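You operate a simulated robot arm through the tools that you are given. There is no shell and no other tool. Be economical: measure what you need, move in short steps, check, and stop when the job is done.

You run a simulated robot arm. Do the job below in one go: nothing can be reset, and whatever is moved stays where it is left.

JOB
Thread the orange roll through the silver buckle and crimp it once.
Fine: set the buckle in the seal press; stand the sealed roll in the ready tray.

It is judged by the outcome, as a careful person would: the job done as asked, and still so three seconds after it is handed in. It fails if anything else is knocked over, pushed out of place, dropped, spilled or broken. Lids that push on must go on centred and level and be pressed home; caps that screw on are set level and turned clockwise until they are tight.

ROBOT AND FRAMES
A 6-joint arm with a two-finger parallel gripper, fixed in place. Base frame: the origin is at the foot of the arm, x ahead of it, y to its left, z up; the work surface is at about z = 820. Readings come in mm, degrees, newtons and seconds.
With the tool pointing down near the work surface it reaches from about 260 to 680 mm from the base axis. Its first joint turns from -66.0 to 66.0 degrees. Payload 2.9 kg.
Tool frame: the origin (TCP) lies between the finger pads and is the grasp point; the fingertips stand 30 mm ahead of it; z points along the fingers, y is the line along which they close. The gripper opens to 110 mm. The fingers are 20 mm wide and 10 mm thick; the gripper's body (48 by 112 mm) begins 55 mm behind the TCP.
Orientation is that of the tool frame in the base frame, as a unit quaternion [x, y, z, w]. With the fingers straight down and closing along the base's y, the tool's x points along the base's -x, its y along +y and its z along -z.

CONTROLS
- The arm moves only by the tool arm_command. Its argument "deltas" is one flat list of numbers, 7 for each row, row after row: the opening, from 0 (shut) to 1 (fully open), then the shift along the base's x, y, z in mm, then the turn, a rotation vector about the base's x, y, z in degrees. In form: [hand, tx, ty, tz, ax, ay, az, hand, tx, ty, tz, ax, ay, az, ...]. A call has 1 to 12 rows; each row is the pose to reach, as a shift and turn from the pose commanded when the call began. Rows are played at 5 a second. More than 50 mm and 8.6 degrees between two rows, or a gripper value outside its range, and nothing of the call is played. A pose out of reach is approached as far as the arm can. The call stops where the force on the tool passes 70 N (or 10 N more than at its start, if that is more) or the arm is blocked; 0.2 s more then pass. Each finger travels about 108 mm/s and halts on what it meets, pressing with about 25 N; the grip force reading is that of the motor and also rises with nothing between the fingers. The clock runs only during rows and for 0.2 s after the last one: add rows that repeat a pose to give the fingers time. The reply holds the time, the measured pose of the TCP, the force on the tool along the base axes, the opening and the grip force, in the units named above and with some noise, with the torque about the TCP (base axes, N m) and any sound that the robot's microphone picked up, and new pictures: "views" is both (left out), scene, wrist or none.
- Cameras (640 x 400 px; columns grow to the right, rows downward): "scene" is fixed at [84.3, 439.6, 1388.3]; the picture's right is [-0.69, -0.73, 0.00], its down [-0.39, 0.37, -0.85] and it looks along [0.62, -0.58, -0.53] (base axes); focal length 318 px, centre (320, 200). "wrist" rides on the gripper at [72, 17, -103] in the tool frame; the picture's right is [-0.23, 0.97, 0.00], its down [-0.76, -0.18, -0.62] and it looks along [-0.61, -0.14, 0.78] (tool axes); focal length 222 px, centre (320, 200). There is no depth. A picture from a camera that has moved, and an enlarged one, comes with that camera's place and axes in the base frame and with its lens.
- inspect(camera, box): a new picture of the part [left, top, right, bottom] of that camera's present view, enlarged. It takes no simulated time.
- close_job(): hands the job in; it is judged then, once.

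Work in short steps. Places have to be worked out from the pictures, the camera data and where the tool is seen: move nearer, look again, correct. Check each grasp and each placing, and mend what went wrong. You have 120 turns and 200 pictures in all, those below and enlarged ones among them. Open the gripper and draw the arm clear of the work before you hand the job in, unless the task says otherwise; then end with one line.

The tools are called after "Emit:" as a command line: name --argument value ..., lists and objects as JSON in quotes. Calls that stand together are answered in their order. arm_command: Moves the arm, as the interface text tells. Its arguments: {"type":"object","properties":{"deltas":{"type":"array","items":{"type":"number"}},"views":{"type":"string","enum":["both","scene","wrist","none"]}},"required":["deltas"]} The other tools are called the same way: inspect (camera, box) takes an enlarged picture of a part of a camera's view; close_job () hands the job in.

At the start:

```text
t: 0.0
eef_pos: [335.7, -139.9, 1169.6]
tool_rot: [0.001, 1.0, 0.0, 0.0]
wrist_force: [0.2, 0.0, 0.3]
moment: [0.04, -0.02, 0.03]
gripper_width: 110.2
finger_force: 0.1
```

scene: 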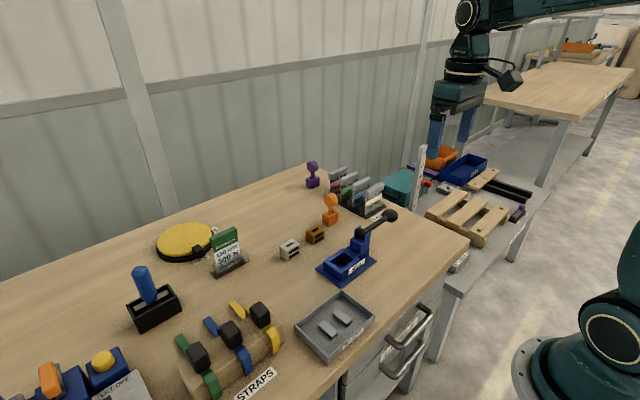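
wrist: 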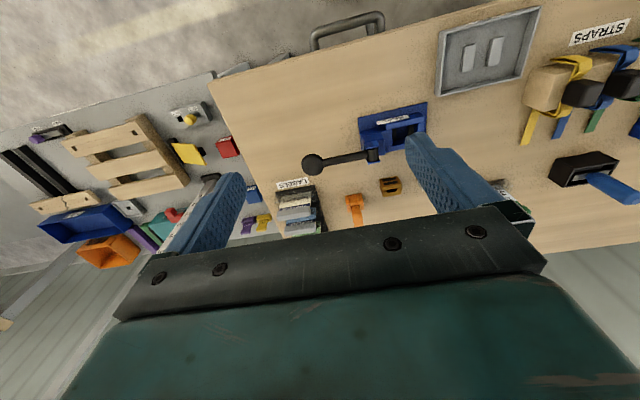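

I'll start by looking closer at the bench: the press, buckles, orange item, tray.

Emit:
inspect --camera "scene" --box '[250, 150, 450, 275]'

Emit:
inspect --camera "scene" --box '[150, 220, 390, 370]'

Emit:
inspect --camera "wrist" --box '[220, 80, 460, 230]'

```text
3.20 times, centred on (350, 212) of scene
camera zoom: at [84.3, 439.6, 1388.3], right [-0.69, -0.73, 0.0], down [-0.39, 0.37, -0.85], along [0.62, -0.58, -0.53], focal length 1018 px, centre (224, 160)
```

zoom: 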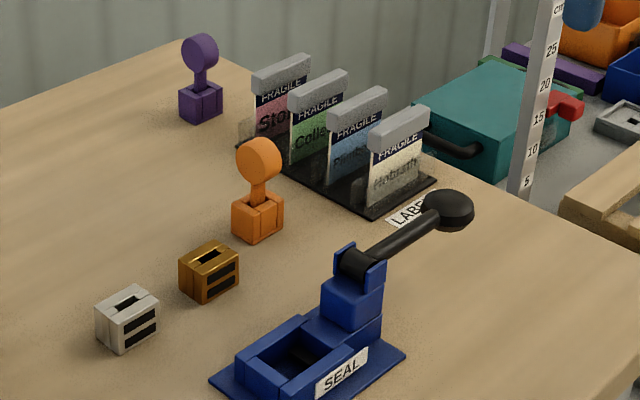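

```text
2.67 times, centred on (270, 295) of scene
camera zoom: at [84.3, 439.6, 1388.3], right [-0.69, -0.73, 0.0], down [-0.39, 0.37, -0.85], along [0.62, -0.58, -0.53], focal length 848 px, centre (453, -53)
```

zoom: 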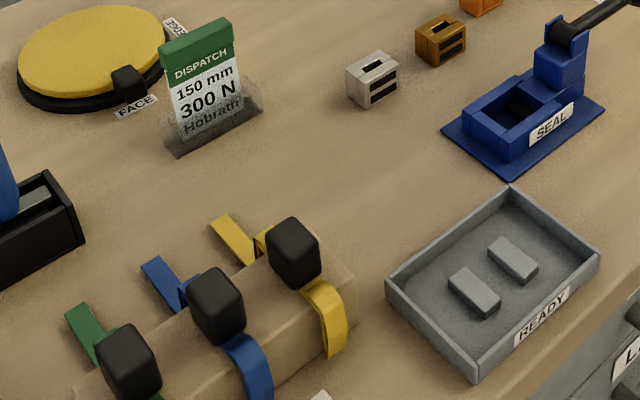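

```text
2.67 times, centred on (340, 155) of wrist
camera zoom: at [262.1, -122.9, 1274.1], right [0.23, 0.97, 0.0], down [0.76, -0.18, 0.62], along [0.61, -0.14, -0.78], focal length 592 px, centre (267, 320)
```

zoom: 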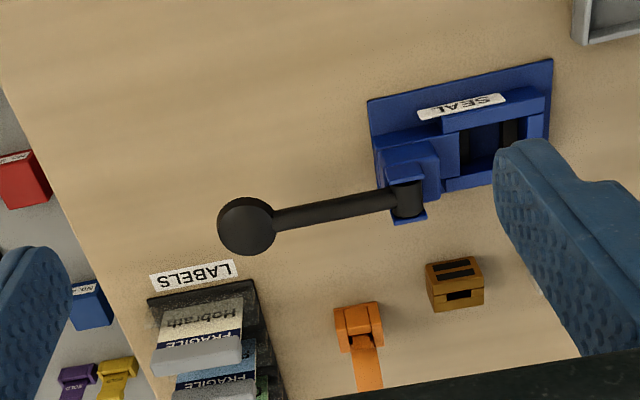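

Rough estimates: silver buckle ≈(613,58), orange roll ≈(626,-112), press ≈(458,-4), tray ≈(366,136). I move closer, still well above everything, for a better look.

Emit:
arm_command --deltas '[1, 23, 22, -30, 0, 0, 0, 1, 46, 44, -60, 0, 0, 0, 1, 69, 66, -90, 0, 0, 0, 1, 92, 88, -120, 0, 0, 0, 1, 104, 100, -150, 0, 0, 0]'

```text
t: 1.2
eef_pos: [440.5, -41.7, 1021.8]
tool_rot: [0.0, 1.0, 0.0, 0.0]
wrist_force: [0.2, -0.6, 0.7]
moment: [0.0, 0.01, 0.0]
gripper_width: 110.1
finger_force: 0.2
camera wrist: at [367.0, -23.3, 1125.6], right [0.23, 0.97, 0.0], down [0.76, -0.18, 0.62], along [0.61, -0.14, -0.78], focal length 222 px, centre (320, 200)
```

scene: 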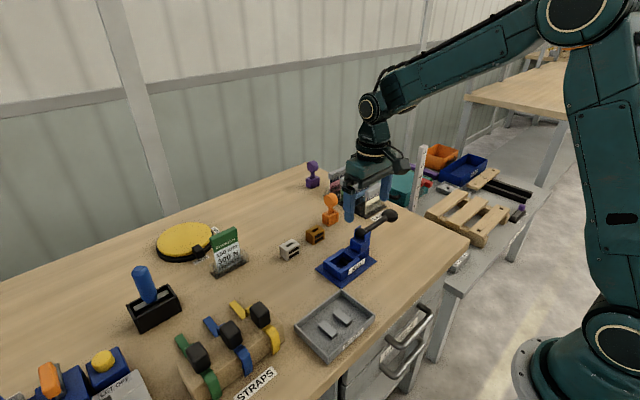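
wrist: 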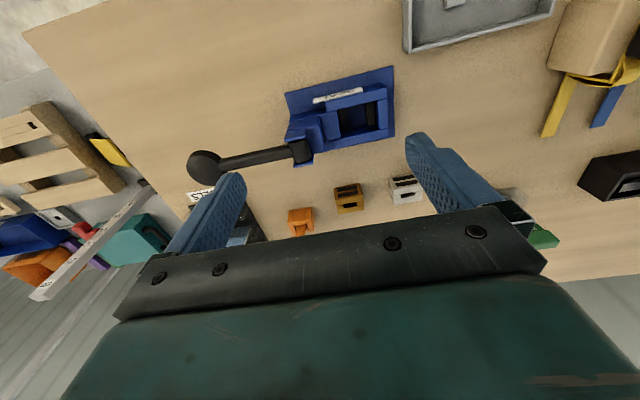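

Enlarging wrist view of buckles/roll and press.

Emit:
inspect --camera "wrist" --box '[270, 60, 430, 240]'

Emit:
inspect --camera "scene" --box '[310, 185, 400, 285]'

Emit:
inspect --camera "scene" --box '[270, 185, 350, 270]'

```text
2.22 times, centred on (350, 150) of wrist
camera zoom: at [367.0, -23.3, 1125.6], right [0.23, 0.97, 0.0], down [0.76, -0.18, 0.62], along [0.61, -0.14, -0.78], focal length 494 px, centre (253, 311)
```

zoom: 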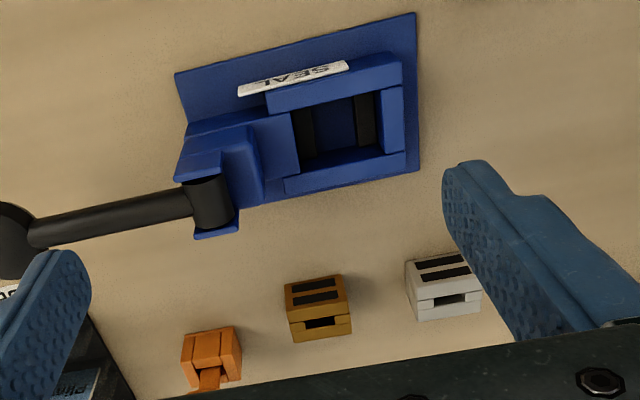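

```text
4.00 times, centred on (355, 235) of scene
camera zoom: at [84.4, 439.6, 1388.3], right [-0.69, -0.73, 0.0], down [-0.39, 0.37, -0.85], along [0.62, -0.58, -0.53], focal length 1272 px, centre (180, 60)
```

zoom: 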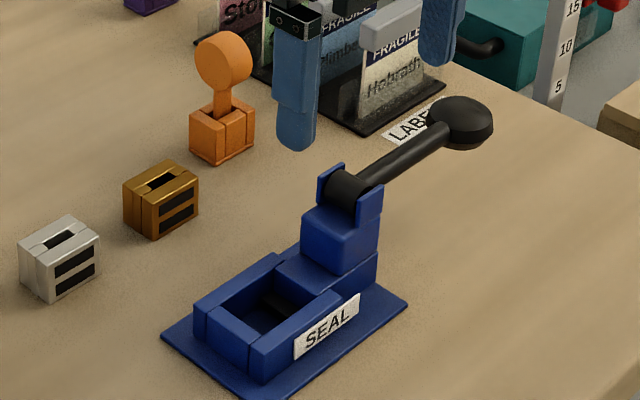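

```text
4.71 times, centred on (310, 228) of scene
camera zoom: at [84.4, 439.6, 1388.3], right [-0.69, -0.73, 0.0], down [-0.39, 0.37, -0.85], along [0.62, -0.58, -0.53], focal length 1496 px, centre (367, 71)
```

zoom: 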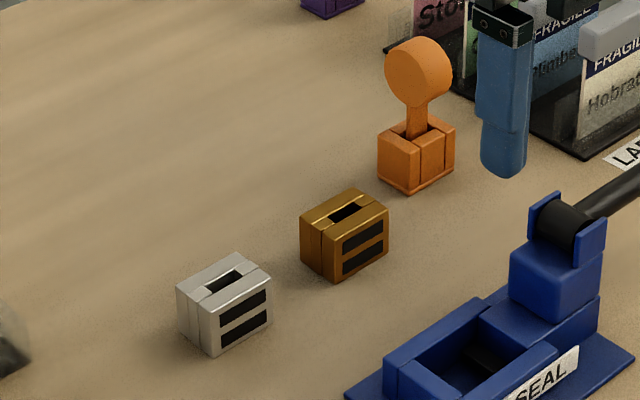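

The orange roll (disc on a tongue) stands in a holder; press is axis-aligned at x≈426–516, pocket ≈(470,2), ~45×33 mm. I go nearer to the roll to learn its shape and height.

Emit:
arm_command --deltas '[1, 35, -20, 0, 0, 0, 0, 1, 70, -40, 0, 0, 0, 0, 1, 105, -55, -10, 0, 0, 0, 1, 130, -65, -25, 0, 0, 0]'

Emit:
inspect --camera "wrist" --box '[240, 80, 440, 230]'

```text
t: 2.2
eef_pos: [567.8, -106.3, 995.7]
tool_rot: [0.0, 1.0, -0.001, -0.001]
wrist_force: [0.5, -0.2, -0.6]
moment: [-0.01, 0.04, -0.01]
gripper_width: 110.1
finger_force: 0.0
camera wrist: at [494.6, -87.9, 1099.8], right [0.23, 0.97, 0.0], down [0.76, -0.18, 0.62], along [0.61, -0.14, -0.78], focal length 222 px, centre (320, 200)
```

scene: 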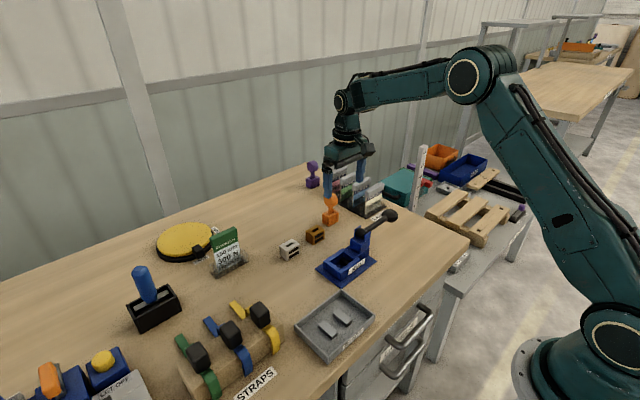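
wrist: 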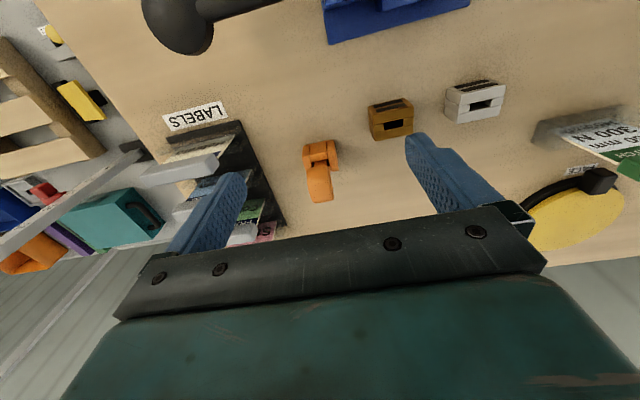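

```text
2.67 times, centred on (340, 155) of wrist
camera zoom: at [494.6, -87.9, 1099.8], right [0.23, 0.97, 0.0], down [0.76, -0.18, 0.62], along [0.61, -0.14, -0.78], focal length 592 px, centre (267, 320)
```

zoom: 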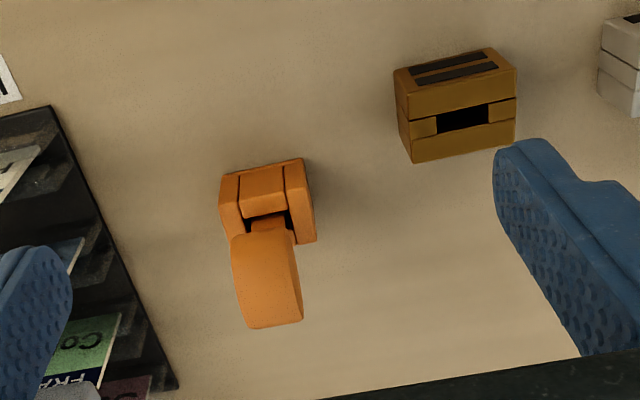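

Roll: disc axis along y, ≈22 mm wide, centre ≈(633,-117,900), tongue in a holder. Now a closer look at the silver buckle.

Emit:
arm_command --deltas '[1, 0, 45, 0, 0, 0, 0, 1, 0, 90, 0, 0, 0, 0, 1, 0, 135, 0, 0, 0, 0, 1, 0, 157, -25, 0, 0, 0, 1, 0, 157, -25, 0, 0, 0]'

Emit:
inspect --camera "wrist" --box '[240, 80, 440, 230]'

Emit:
inspect --camera "scene" --box '[270, 225, 340, 275]'

```text
t: 3.4
eef_pos: [568.9, 51.6, 969.5]
tool_rot: [0.0, 1.0, 0.0, 0.0]
wrist_force: [0.4, 0.0, 0.9]
moment: [-0.03, -0.01, 0.02]
gripper_width: 110.0
finger_force: 0.1
camera wrist: at [495.5, 69.0, 1074.0], right [0.23, 0.97, 0.0], down [0.76, -0.18, 0.62], along [0.61, -0.14, -0.78], focal length 222 px, centre (320, 200)
```

scene: 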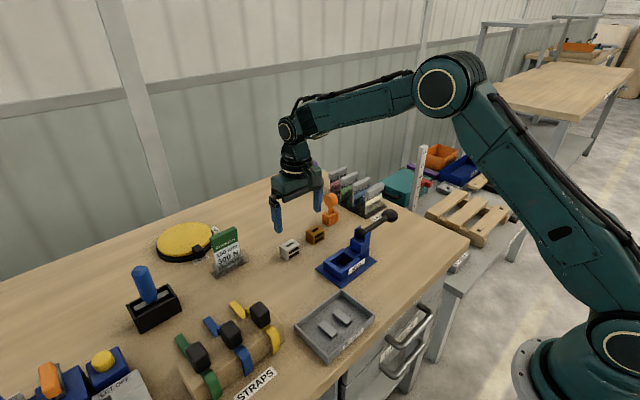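
wrist: 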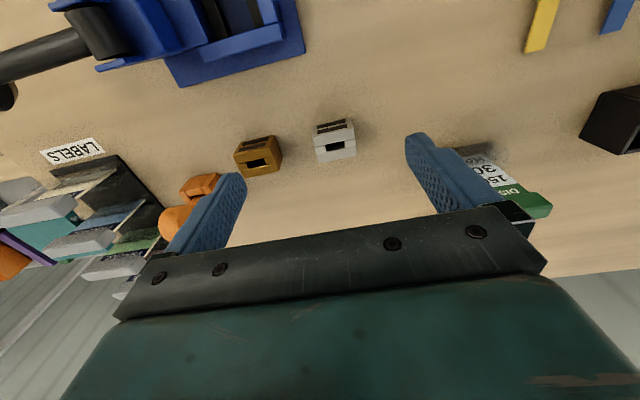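

```text
2.67 times, centred on (340, 155) of wrist
camera zoom: at [495.5, 69.0, 1074.0], right [0.23, 0.97, 0.0], down [0.76, -0.18, 0.62], along [0.61, -0.14, -0.78], focal length 592 px, centre (267, 320)
```

zoom: 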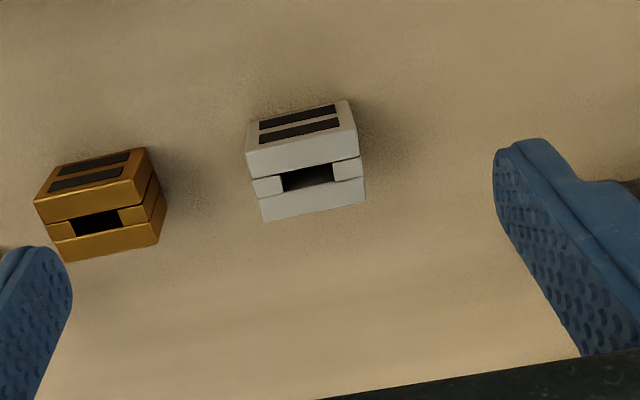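

```text
8.00 times, centred on (305, 250) of scene
camera zoom: at [84.3, 439.6, 1388.3], right [-0.69, -0.73, 0.0], down [-0.39, 0.37, -0.85], along [0.62, -0.58, -0.53], focal length 2544 px, centre (440, -200)
```

zoom: 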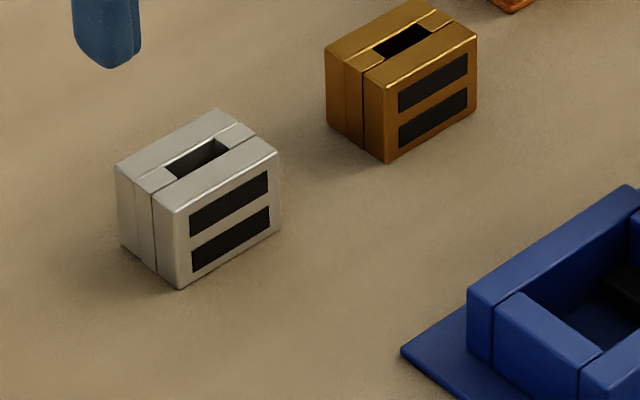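

Silver buckle: x 585–617, y 40–84, top z≈851 (32×43×31), aligned. Now look closely at the press pocket and lever from nearer.

Emit:
arm_command --deltas '[1, -40, -20, 0, 0, 0, 0, 1, -80, -40, 0, 0, 0, 0, 1, -120, -52, 0, 0, 0, 0, 1, -138, -52, -5, 0, 0, 0, 1, -138, -52, -5, 0, 0, 0]'

Emit:
inspect --camera "wrist" --box '[230, 80, 430, 230]'

Emit:
inspect --camera "scene" --box '[310, 200, 410, 290]'

```text
t: 4.6
eef_pos: [429.4, -2.0, 965.9]
tool_rot: [0.0, 1.0, 0.0, 0.0]
wrist_force: [-0.2, -0.7, 0.6]
moment: [0.01, 0.01, 0.03]
gripper_width: 110.1
finger_force: 0.1
camera wrist: at [356.3, 17.4, 1070.2], right [0.23, 0.97, 0.0], down [0.76, -0.18, 0.62], along [0.61, -0.14, -0.78], focal length 222 px, centre (320, 200)
```

scene: 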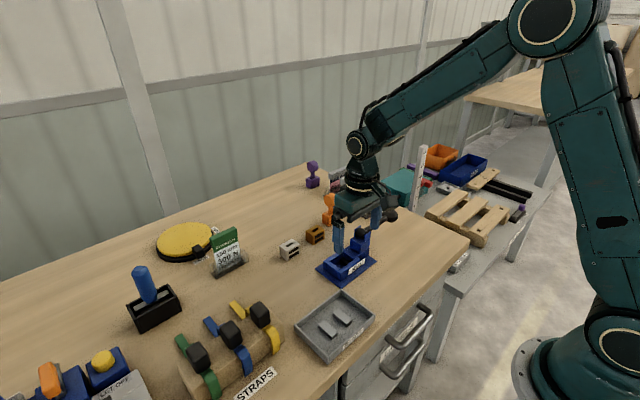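
wrist: 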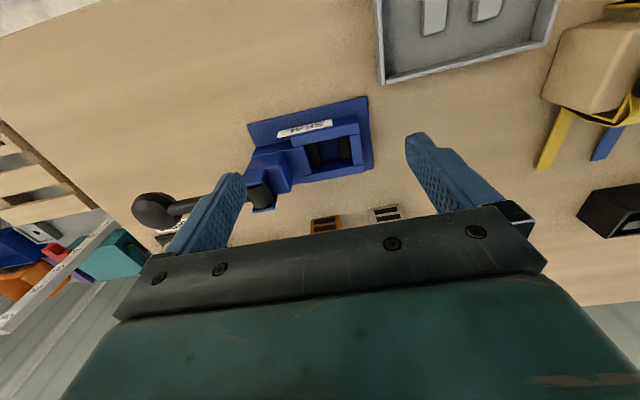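

```text
2.67 times, centred on (330, 155) of wrist
camera zoom: at [356.3, 17.4, 1070.2], right [0.23, 0.97, 0.0], down [0.76, -0.18, 0.62], along [0.61, -0.14, -0.78], focal length 592 px, centre (293, 320)
```

zoom: 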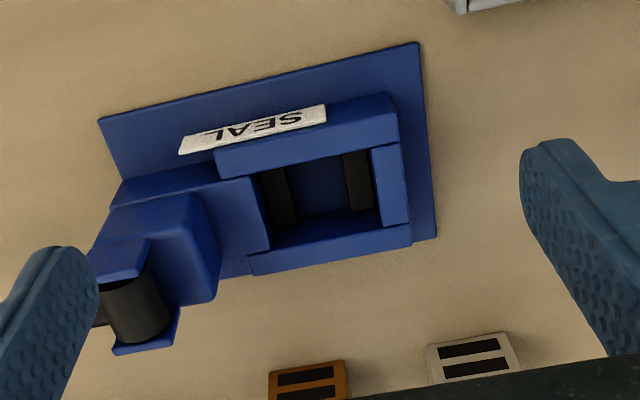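

```text
4.44 times, centred on (360, 245) of scene
camera zoom: at [84.3, 439.6, 1388.3], right [-0.69, -0.73, 0.0], down [-0.39, 0.37, -0.85], along [0.62, -0.58, -0.53], focal length 1413 px, centre (142, 0)
```

zoom: 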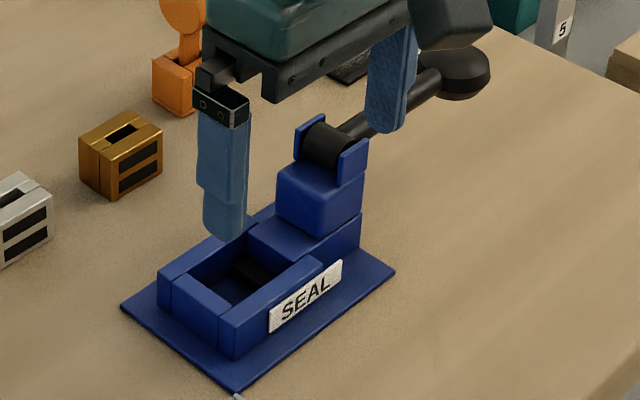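

Pocket ≈36×48, centre ≈(472,2.5), wall tops ≈847; lever roughly horizontal toward -y at z≈900. I'll grip the buckle across x (yaw −90°), moving above it while turning.

Emit:
arm_command --deltas '[0.9, 14.3, 5.3, 0, 0, 0, -7.5, 0.8, 28.6, 10.7, 0, 0, 0, -15, 0.7, 43, 16, 0, 0, 0, -22.5, 0.7, 57.2, 21.3, 0, 0, 0, -30, 0.7, 71.5, 26.7, 0, 0, 0, -37.5, 0.7, 85.8, 32, 0, 0, 0, -45, 0.7, 100.1, 37.3, 0, 0, 0, -52.5, 0.7, 114.4, 42.7, 0, 0, 0, -60, 0.7, 128.7, 48, 0, 0, 0, -67.5, 0.7, 143, 53.3, 0, 0, 0, -75, 0.7, 157.3, 58.7, 0, 0, 0, -82.5, 0.7, 171.6, 64, 0, 0, 0, -90]'

Emit:
inspect --camera "wrist" --box '[220, 80, 420, 230]'

```text
t: 7.2
eef_pos: [602.7, 64.2, 964.6]
tool_rot: [0.708, 0.706, 0.001, 0.0]
wrist_force: [-0.1, -0.2, -0.3]
moment: [-0.01, 0.0, -0.03]
gripper_width: 76.8
finger_force: 0.1
camera wrist: at [619.1, 137.6, 1069.9], right [0.97, -0.23, 0.0], down [-0.18, -0.76, 0.62], along [-0.14, -0.61, -0.78], focal length 222 px, centre (320, 200)
```

scene: 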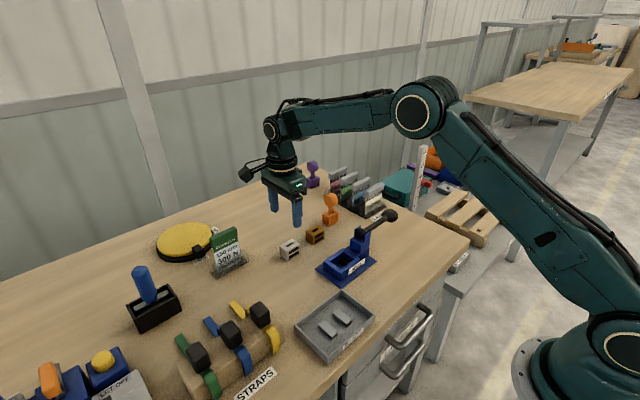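
wrist: 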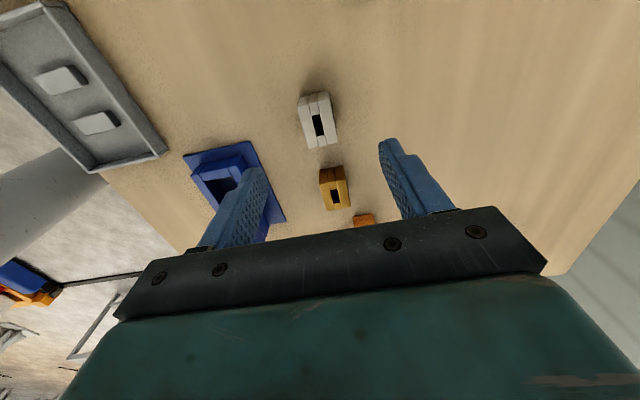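

```text
2.67 times, centred on (320, 155) of wrist
camera zoom: at [619.1, 137.6, 1069.9], right [0.97, -0.23, 0.0], down [-0.18, -0.76, 0.62], along [-0.14, -0.61, -0.78], focal length 592 px, centre (320, 320)
```

zoom: 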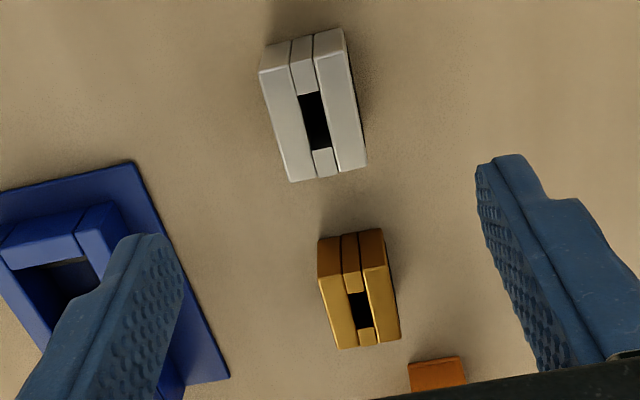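

Buckle top centre computes to ≈(600,60), aligned. Descend to take its top ~11 mm, then stop and check before closing.

Emit:
arm_command --deltas '[0.65, -2.7, -3.6, -35, 0, 0, 0, 0.65, -2.7, -3.6, -70, 0, 0, 0, 0.65, -2.7, -3.6, -90, 0, 0, 0, 0.65, -2.7, -3.6, -94.6, 0, 0, 0, 0.65, -2.7, -3.6, -94.6, 0, 0, 0]'

Emit:
inspect --camera "scene" --box '[260, 205, 340, 270]'

Emit:
inspect --camera "wrist" --box '[220, 100, 420, 240]'

```text
t: 8.4
eef_pos: [599.1, 59.9, 869.3]
tool_rot: [0.707, 0.707, 0.0, -0.001]
wrist_force: [-0.3, 1.3, -0.9]
moment: [0.0, 0.01, -0.01]
gripper_width: 71.3
finger_force: 0.1
camera wrist: at [615.5, 133.8, 974.4], right [0.97, -0.23, 0.0], down [-0.18, -0.76, 0.62], along [-0.14, -0.61, -0.78], focal length 222 px, centre (320, 200)
```

scene: 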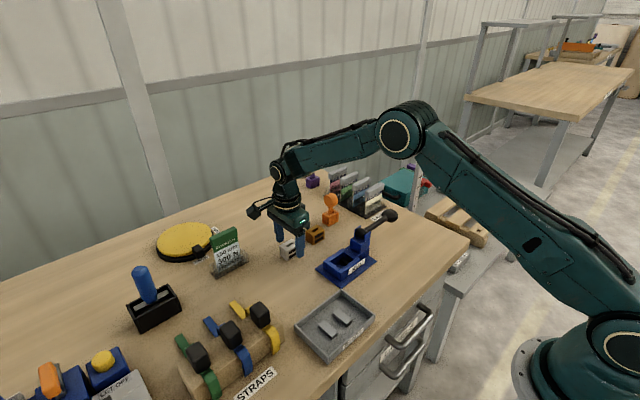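
wrist: 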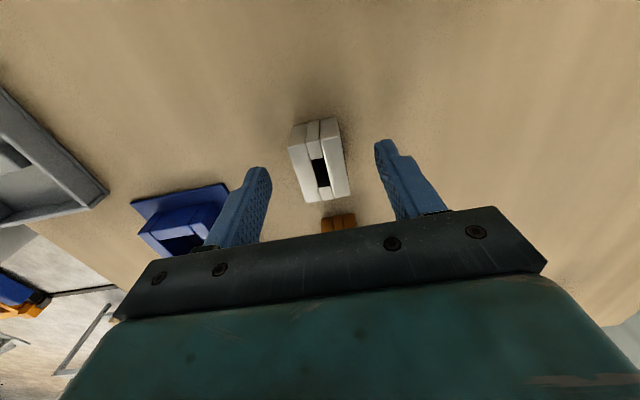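

```text
6.15 times, centred on (300, 238) of scene
camera zoom: at [84.3, 439.6, 1388.3], right [-0.69, -0.73, 0.0], down [-0.39, 0.37, -0.85], along [0.62, -0.58, -0.53], focal length 1957 px, centre (443, -31)
```

zoom: 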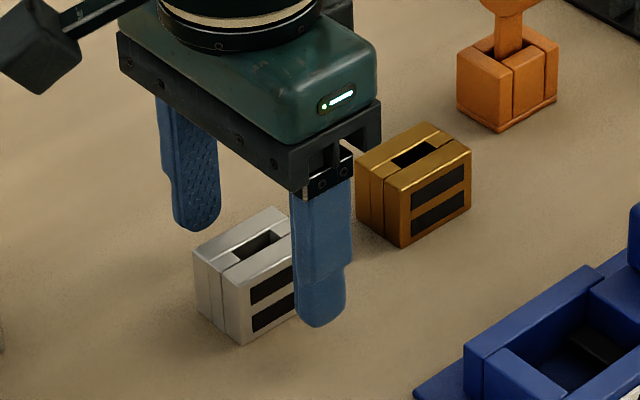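

```text
2.86 times, centred on (320, 170) of wrist
camera zoom: at [615.5, 133.8, 974.4], right [0.97, -0.23, 0.0], down [-0.18, -0.76, 0.62], along [-0.14, -0.61, -0.78], focal length 635 px, centre (320, 286)
```

zoom: 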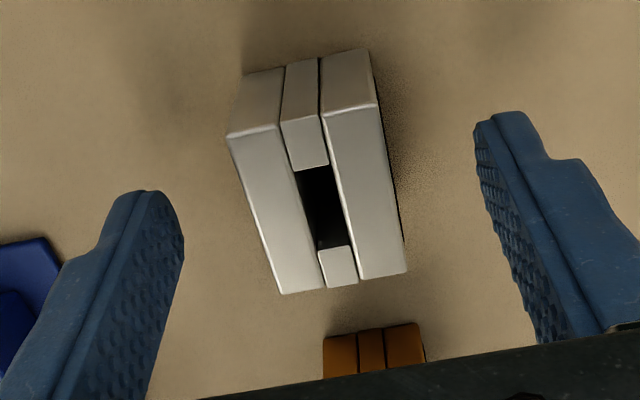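

Aligned: slot centre reads (599,59), tips at z≈840. Close on the buckle.

Emit:
arm_command --deltas '[0.4, 0, 0, 0, 0, 0, 0, 0.2, 0, 0, 0, 0, 0, 0, 0.2, 0, 0, 0, 0, 0, 0, 0.2, 0, 0, 0, 0, 0, 0]' --views "none"

```text
t: 9.4
eef_pos: [598.6, 59.8, 870.0]
tool_rot: [0.707, 0.707, 0.001, 0.0]
wrist_force: [1.0, -1.0, -0.5]
moment: [-0.01, 0.02, 0.01]
gripper_width: 31.1
finger_force: 24.8
```

Gripped at 31.1 mm. Lift gently and check.

Emit:
arm_command --deltas '[0.2, 0, 0, 15, 0, 0, 0, 0.2, 0, 0, 40, 0, 0, 0, 0.2, 0, 0, 70, 0, 0, 0, 0.2, 0, 0, 70, 0, 0, 0]' --views "wrist"

Emit:
inspect --camera "wrist" --box '[220, 100, 420, 240]'

Emit:
inspect --camera "scene" --box '[260, 175, 340, 240]'

```text
t: 10.4
eef_pos: [600.4, 59.2, 938.9]
tool_rot: [0.707, 0.707, 0.0, 0.0]
wrist_force: [-0.4, -0.4, -1.0]
moment: [0.03, 0.01, -0.02]
gripper_width: 31.2
finger_force: 24.5
camera wrist: at [616.3, 133.9, 1044.5], right [0.97, -0.23, 0.0], down [-0.18, -0.76, 0.62], along [-0.14, -0.61, -0.78], focal length 222 px, centre (320, 200)
```

wrist: 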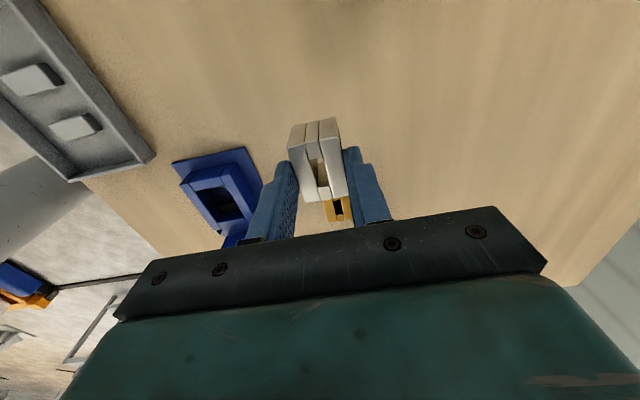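

```text
2.86 times, centred on (320, 170) of wrist
camera zoom: at [616.3, 133.9, 1044.5], right [0.97, -0.23, 0.0], down [-0.18, -0.76, 0.62], along [-0.14, -0.61, -0.78], focal length 635 px, centre (320, 286)
```

zoom: 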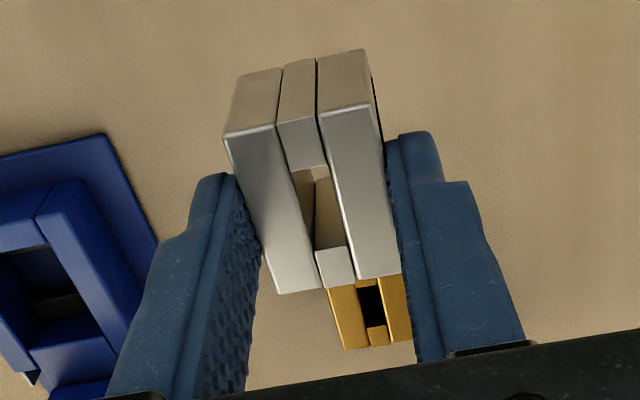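

```text
6.15 times, centred on (300, 208) of scene
camera zoom: at [84.4, 439.6, 1388.3], right [-0.69, -0.73, 0.0], down [-0.39, 0.37, -0.85], along [0.62, -0.58, -0.53], focal length 1957 px, centre (443, 154)
```

zoom: 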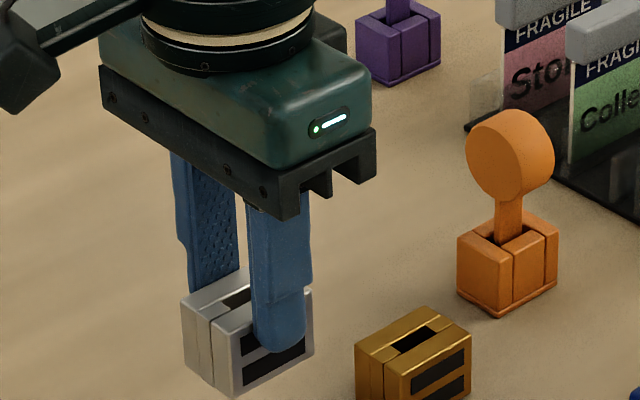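

Held square. Carry to above the pocket, and stop slightly above for a check.

Emit:
arm_command --deltas '[0.2, -35, -16, 0, 0, 0, 0, 0.2, -70, -32, 0, 0, 0, 0, 0.2, -105, -48, 0, 0, 0, 0, 0.2, -128.6, -59, 0, 0, 0, 0, 0.2, -128.6, -59, -28, 0, 0, 0, 0.2, -128.6, -59, -28, 0, 0, 0]'

Emit:
inspect --camera "wrist" --box '[220, 80, 420, 220]'

Emit:
inspect --camera "scene" --box '[310, 210, 390, 290]'

```text
t: 11.8
eef_pos: [470.1, -0.2, 911.7]
tool_rot: [0.707, 0.707, 0.0, 0.0]
wrist_force: [-0.5, -0.3, -0.5]
moment: [-0.01, 0.04, 0.0]
gripper_width: 31.3
finger_force: 25.2
camera wrist: at [486.5, 72.9, 1015.1], right [0.97, -0.23, 0.0], down [-0.18, -0.76, 0.62], along [-0.14, -0.61, -0.78], focal length 222 px, centre (320, 200)
```

scene: 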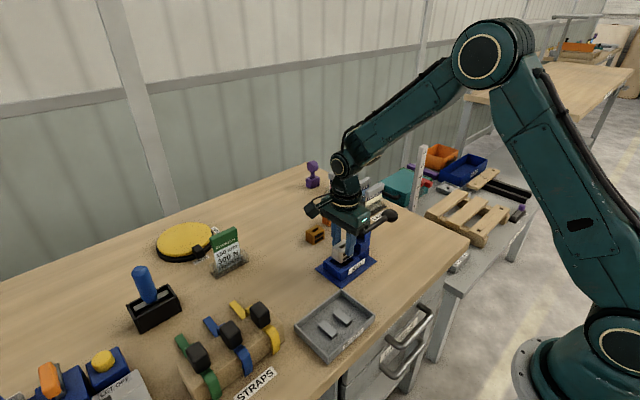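
wrist: 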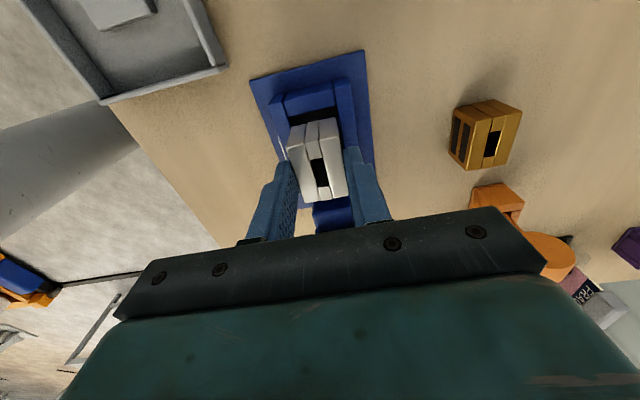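

```text
2.86 times, centred on (320, 150) of wrist
camera zoom: at [486.5, 72.9, 1015.1], right [0.97, -0.23, 0.0], down [-0.18, -0.76, 0.62], along [-0.14, -0.61, -0.78], focal length 635 px, centre (320, 343)
```

zoom: 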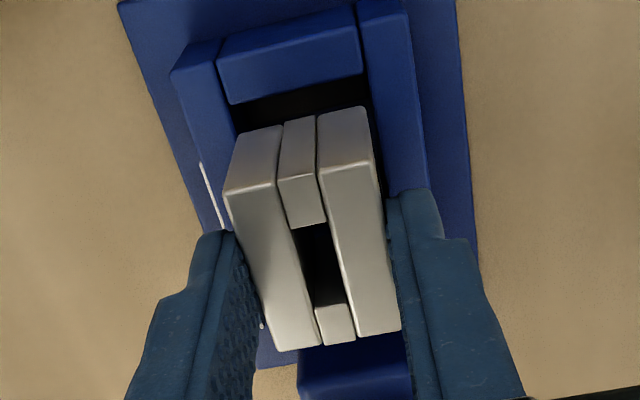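

```text
5.00 times, centred on (350, 250) of scene
camera zoom: at [84.3, 439.6, 1388.3], right [-0.69, -0.73, 0.0], down [-0.39, 0.37, -0.85], along [0.62, -0.58, -0.53], focal length 1590 px, centre (170, -50)
```

zoom: 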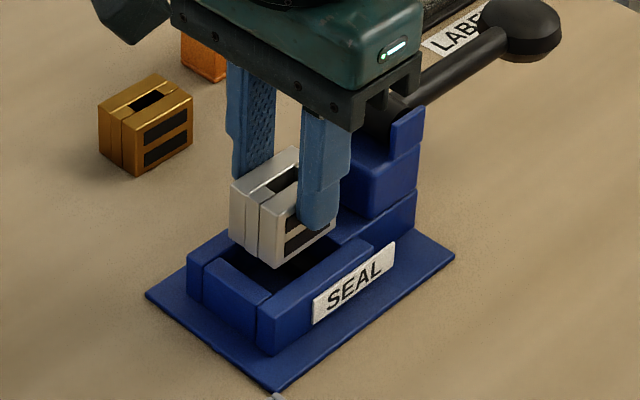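

Relative to the pocket, x is aligned; the buckle sits ~3 mm too far to −y. Shift +3 and lower to just above the walls, look again.

Emit:
arm_command --deltas '[0.2, 0, 3, -5, 0, 0, 0, 0.2, 0, 3, -11, 0, 0, 0, 0.2, 0, 3, -11, 0, 0, 0]' --views "none"

Emit:
inspect --camera "wrist" --box '[240, 80, 400, 200]'

Emit:
inspect --camera "scene" --box '[315, 220, 385, 290]'

```text
t: 12.6
eef_pos: [472.3, 2.5, 900.2]
tool_rot: [0.707, 0.707, 0.0, 0.001]
wrist_force: [-1.4, -0.9, 0.9]
moment: [0.06, 0.06, -0.01]
gripper_width: 31.4
finger_force: 25.4
```

```text
3.33 times, centred on (320, 140) of wrist
camera zoom: at [487.4, 76.7, 1004.6], right [0.97, -0.23, 0.0], down [-0.18, -0.76, 0.62], along [-0.14, -0.61, -0.78], focal length 740 px, centre (320, 400)
```

zoom: 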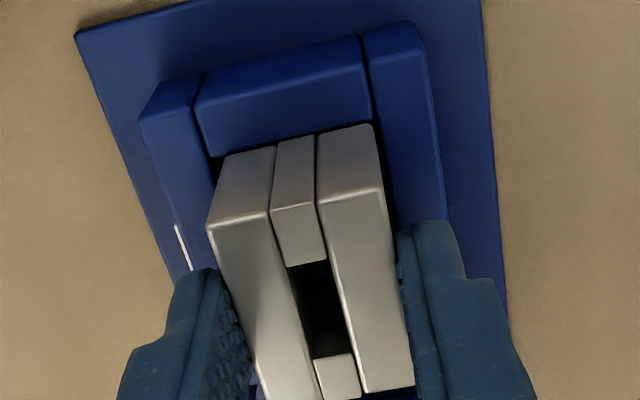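

```text
5.71 times, centred on (350, 255) of scene
camera zoom: at [84.3, 439.6, 1388.3], right [-0.69, -0.73, 0.0], down [-0.39, 0.37, -0.85], along [0.62, -0.58, -0.53], focal length 1817 px, centre (149, -114)
```

zoom: 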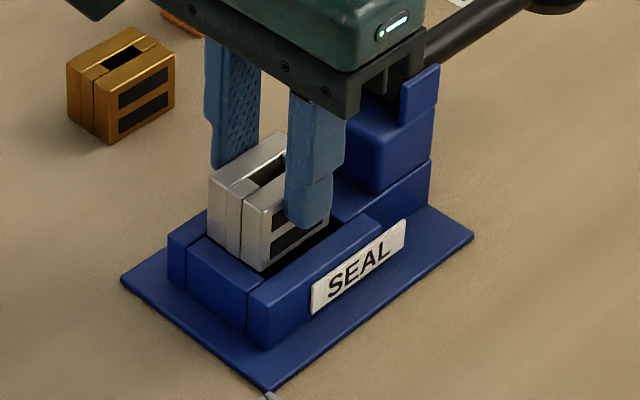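

Buckle is now just touching-close to the +y edge; move −1.5 y, −1.2 x and lower into the pocket.

Emit:
arm_command --deltas '[0.2, -1.2, -1.5, 0, 0, 0, 0, 0.2, -1.2, -1.5, -6, 0, 0, 0, 0.2, -1.2, -1.5, -12, 0, 0, 0, 0.2, -1.2, -1.5, -18, 0, 0, 0, 0.2, -1.2, -1.5, -18, 0, 0, 0]' --views "none"

Emit:
inspect --camera "wrist" --box '[240, 80, 400, 200]'

Emit:
inspect --camera "scene" --box '[315, 220, 385, 290]'

```text
t: 13.8
eef_pos: [470.3, 1.3, 883.0]
tool_rot: [0.707, 0.707, 0.0, 0.001]
wrist_force: [-0.5, 0.5, -1.0]
moment: [0.03, 0.01, 0.01]
gripper_width: 31.6
finger_force: 24.6
```

```text
3.33 times, centred on (320, 140) of wrist
camera zoom: at [486.3, 75.7, 986.9], right [0.97, -0.23, 0.0], down [-0.18, -0.76, 0.62], along [-0.14, -0.61, -0.78], focal length 740 px, centre (320, 400)
```

zoom: 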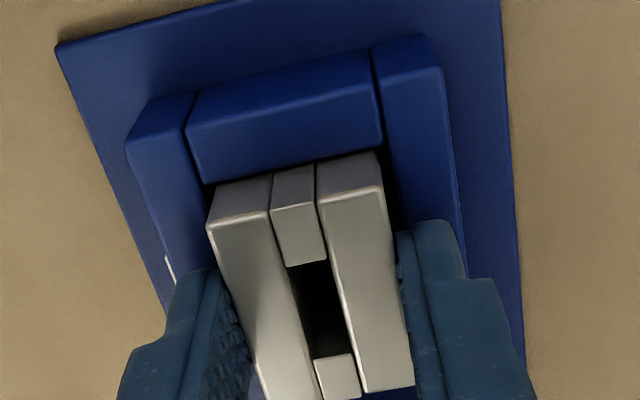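

```text
5.71 times, centred on (350, 255) of scene
camera zoom: at [84.4, 439.6, 1388.3], right [-0.69, -0.73, 0.0], down [-0.39, 0.37, -0.85], along [0.62, -0.58, -0.53], focal length 1817 px, centre (149, -114)
```

zoom: 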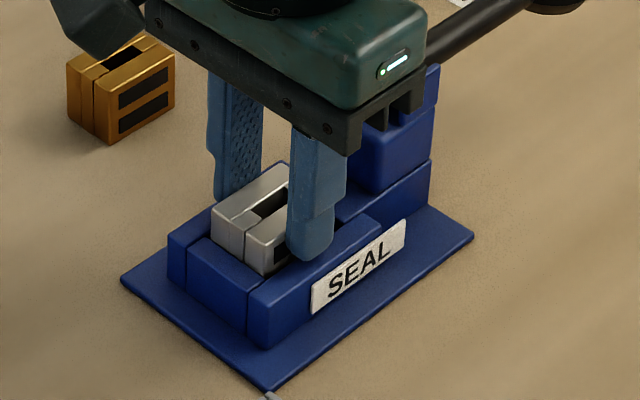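

It has entered cleanly with no force. Lower further in small steps, feeling for floor.

Emit:
arm_command --deltas '[0.2, 0, 0, -2, 0, 0, 0, 0.2, 0, 0, -4, 0, 0, 0, 0.2, 0, 0, -5, 0, 0, 0, 0.2, 0, 0, -6, 0, 0, 0]' --views "none"

Emit:
inspect --camera "scene" --box '[315, 220, 385, 290]'

```text
t: 14.8
eef_pos: [469.6, 1.8, 879.1]
tool_rot: [0.707, 0.707, 0.002, 0.001]
wrist_force: [-11.2, -2.2, 49.9]
moment: [-0.01, 1.12, 0.12]
gripper_width: 31.5
finger_force: 24.8
```

```text
5.71 times, centred on (350, 255) of scene
camera zoom: at [83.4, 439.5, 1388.4], right [-0.69, -0.73, 0.0], down [-0.39, 0.37, -0.85], along [0.62, -0.58, -0.53], focal length 1817 px, centre (149, -114)
```

zoom: 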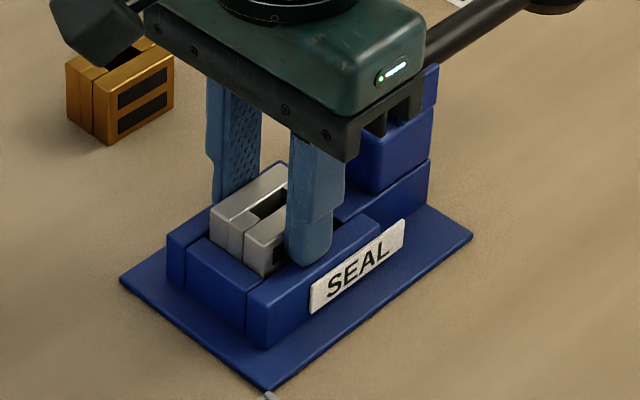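

The −x finger has landed on the wall top (moment shows offset ~−22 mm), so back off a little and release; the buckle will settle a few mm, guided by the pocket.

Emit:
arm_command --deltas '[0.2, 0, 0, 3.5, 0, 0, 0, 0.35, 0, 0, 3.5, 0, 0, 0, 0.45, 0, 0, 3.5, 0, 0, 0, 0.5, 0, 0, 20, 0, 0, 0, 0.5, 0, 0, 45, 0, 0, 0]' --views "none"

Emit:
inspect --camera "scene" --box '[315, 220, 385, 290]'

Emit:
inspect --camera "wrist" --box '[240, 80, 400, 200]'

```text
t: 16.0
eef_pos: [470.5, 2.9, 922.1]
tool_rot: [0.707, 0.707, -0.001, -0.001]
wrist_force: [0.4, 0.3, 0.4]
moment: [0.01, -0.01, 0.02]
gripper_width: 54.9
finger_force: 0.1
```

```text
5.71 times, centred on (350, 255) of scene
camera zoom: at [84.3, 439.6, 1388.3], right [-0.69, -0.73, 0.0], down [-0.39, 0.37, -0.85], along [0.62, -0.58, -0.53], focal length 1817 px, centre (149, -114)
```

zoom: 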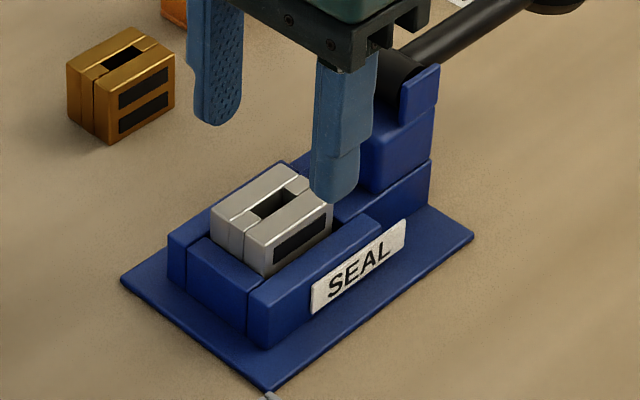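

```text
3.33 times, centred on (320, 140) of wrist
camera zoom: at [486.9, 76.4, 1026.4], right [0.97, -0.23, 0.0], down [-0.18, -0.76, 0.62], along [-0.14, -0.61, -0.78], focal length 740 px, centre (320, 400)
```

zoom: 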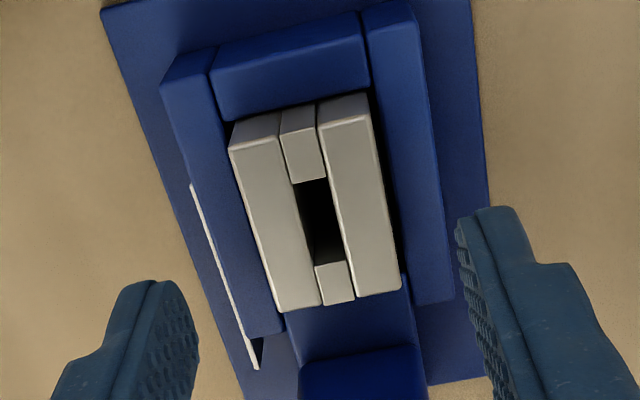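

The buckle sits level in the pocket, top ≈860 (resting on the rails). Now turn back to yaw 0 and go above the orange roll.

Emit:
arm_command --deltas '[0.5, 0, 0, 30, 0, 0, 7.5, 0.5, 5, -5, 55, 0, 0, 15, 0.5, 20, -15, 63, 0, 0, 22.5, 0.5, 36, -27, 63, 0, 0, 30, 0.5, 52, -39, 63, 0, 0, 37.5, 0.5, 68, -51, 63, 0, 0, 45, 0.5, 84, -63, 63, 0, 0, 52.5, 0.5, 100, -75, 63, 0, 0, 60, 0.5, 116, -87, 63, 0, 0, 67.5, 0.5, 132, -99, 63, 0, 0, 75, 0.5, 148, -110, 63, 0, 0, 82.5, 0.5, 160, -121, 63, 0, 0, 90]'

Emit:
inspect --camera "wrist" --box '[240, 60, 440, 220]'

Emit:
inspect --camera "scene" --box '[300, 160, 380, 240]'

```text
t: 18.6
eef_pos: [630.8, -121.2, 984.8]
tool_rot: [-0.001, 1.0, 0.0, -0.001]
wrist_force: [-0.9, -0.1, 0.2]
moment: [0.01, 0.01, 0.01]
gripper_width: 55.1
finger_force: 0.1
camera wrist: at [557.0, -102.7, 1088.7], right [0.22, 0.97, 0.0], down [0.76, -0.18, 0.62], along [0.61, -0.14, -0.78], focal length 222 px, centre (320, 200)
```

scene: 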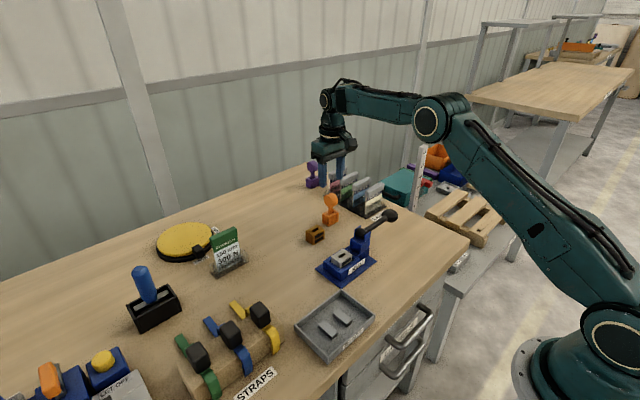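
wrist: 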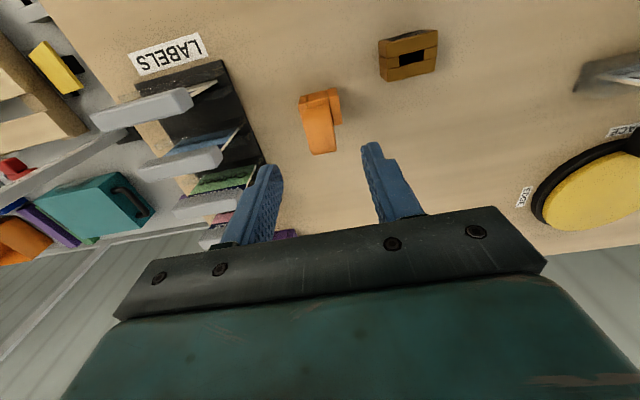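

```text
2.50 times, centred on (340, 140) of wrist
camera zoom: at [557.0, -102.7, 1088.7], right [0.22, 0.97, 0.0], down [0.76, -0.18, 0.62], along [0.61, -0.14, -0.78], focal length 555 px, centre (270, 350)
```

zoom: 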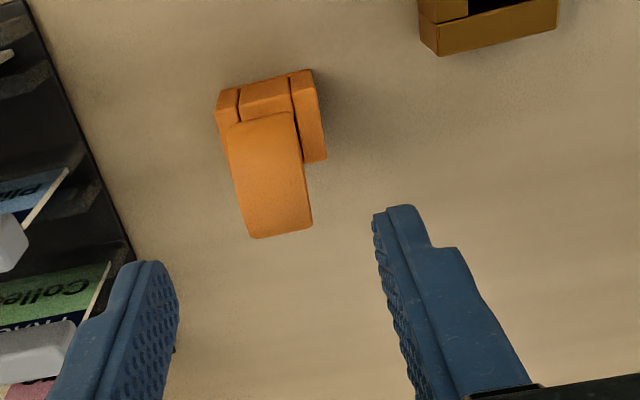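

```text
5.00 times, centred on (340, 200) of scene
camera zoom: at [84.3, 439.6, 1388.3], right [-0.69, -0.73, 0.0], down [-0.39, 0.37, -0.85], along [0.62, -0.58, -0.53], focal length 1590 px, centre (220, 200)
```

zoom: 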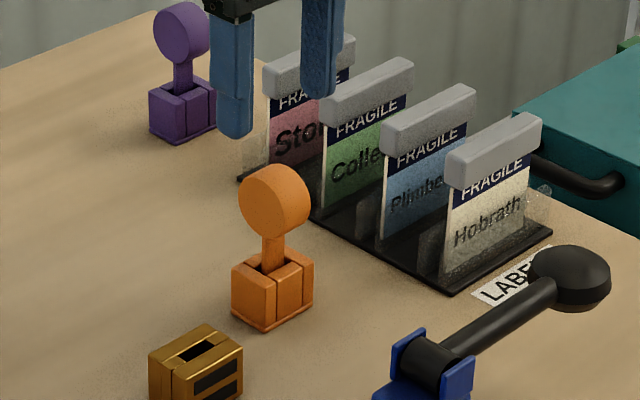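

Disc centre computes to ≈(629,−119,903), aligned. Descend around it and close.

Emit:
arm_command --deltas '[0.5, -1.5, -1, -30, 0, 0, 0, 0.5, -1.5, -1, -60, 0, 0, 0, 0.5, -1.5, -1, -80, 0, 0, 0, 0.5, -1.5, -1, -80, 0, 0, 0]' --views "none"

Emit:
inspect --camera "scene" --box '[300, 160, 380, 240]'

Emit:
inspect --camera "wrist" --box '[240, 80, 400, 220]'

```text
t: 19.6
eef_pos: [627.5, -120.5, 905.2]
tool_rot: [-0.001, 1.0, 0.0, 0.0]
wrist_force: [-1.6, -0.1, -0.6]
moment: [-0.03, 0.0, 0.0]
gripper_width: 55.0
finger_force: 0.0
```

```text
5.00 times, centred on (340, 200) of scene
camera zoom: at [84.3, 439.6, 1388.3], right [-0.69, -0.73, 0.0], down [-0.39, 0.37, -0.85], along [0.62, -0.58, -0.53], focal length 1590 px, centre (220, 200)
```

zoom: 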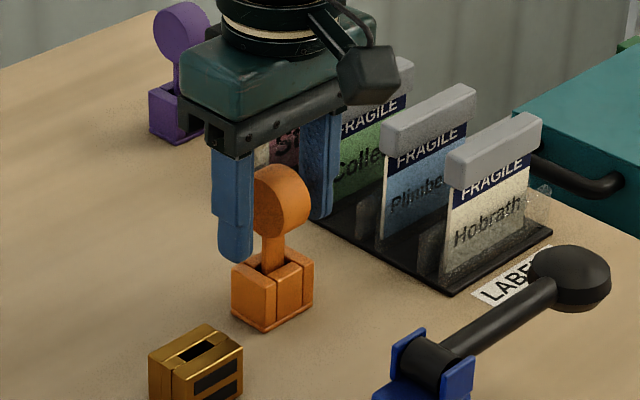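

```text
2.86 times, centred on (320, 150) of wrist
camera zoom: at [555.3, -102.0, 1008.3], right [0.23, 0.97, 0.0], down [0.76, -0.18, 0.62], along [0.61, -0.14, -0.78], focal length 635 px, centre (320, 343)
```

zoom: 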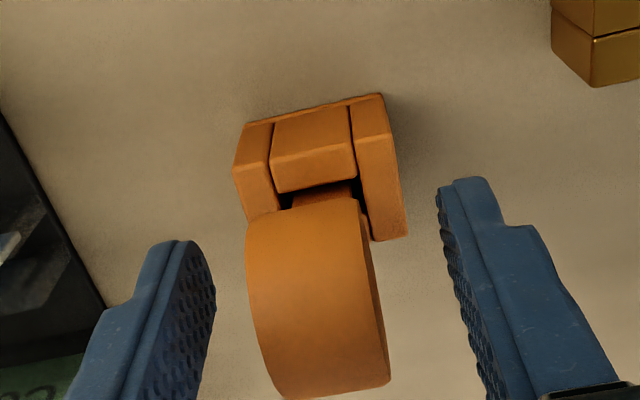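

Disc lies between the pads. Close.

Emit:
arm_command --deltas '[0.3, 0, 0, 0, 0, 0, 0, 0.1, 0, 0, 0, 0, 0, 0, 0.1, 0, 0, 0, 0, 0, 0, 0.1, 0, 0, 0, 0, 0, 0]' --views "none"

```text
t: 20.6
eef_pos: [628.2, -120.6, 903.8]
tool_rot: [0.0, 1.0, 0.001, 0.001]
wrist_force: [-0.3, -0.1, 0.8]
moment: [0.0, 0.01, 0.01]
gripper_width: 21.2
finger_force: 25.1
```

Gripped at 21.2 mm. Lift slowly 15 mm and check that the holder stays.

Emit:
arm_command --deltas '[0.1, 0, 0, 5, 0, 0, 0, 0.1, 0, 0, 12, 0, 0, 0, 0.1, 0, 0, 20, 0, 0, 0, 0.1, 0, 0, 20, 0, 0, 0]' --views "none"

Emit:
inspect --camera "scene" --box '[300, 160, 380, 240]'

```text
t: 21.6
eef_pos: [629.3, -119.6, 926.6]
tool_rot: [0.0, 1.0, -0.001, 0.0]
wrist_force: [-0.1, 0.1, 0.2]
moment: [-0.02, -0.02, 0.0]
gripper_width: 21.3
finger_force: 25.0
```

```text
5.00 times, centred on (340, 200) of scene
camera zoom: at [84.3, 439.6, 1388.3], right [-0.69, -0.73, 0.0], down [-0.39, 0.37, -0.85], along [0.62, -0.58, -0.53], focal length 1590 px, centre (220, 200)
```

zoom: 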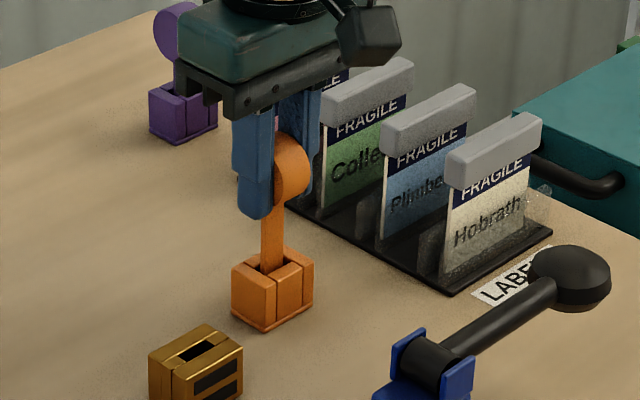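

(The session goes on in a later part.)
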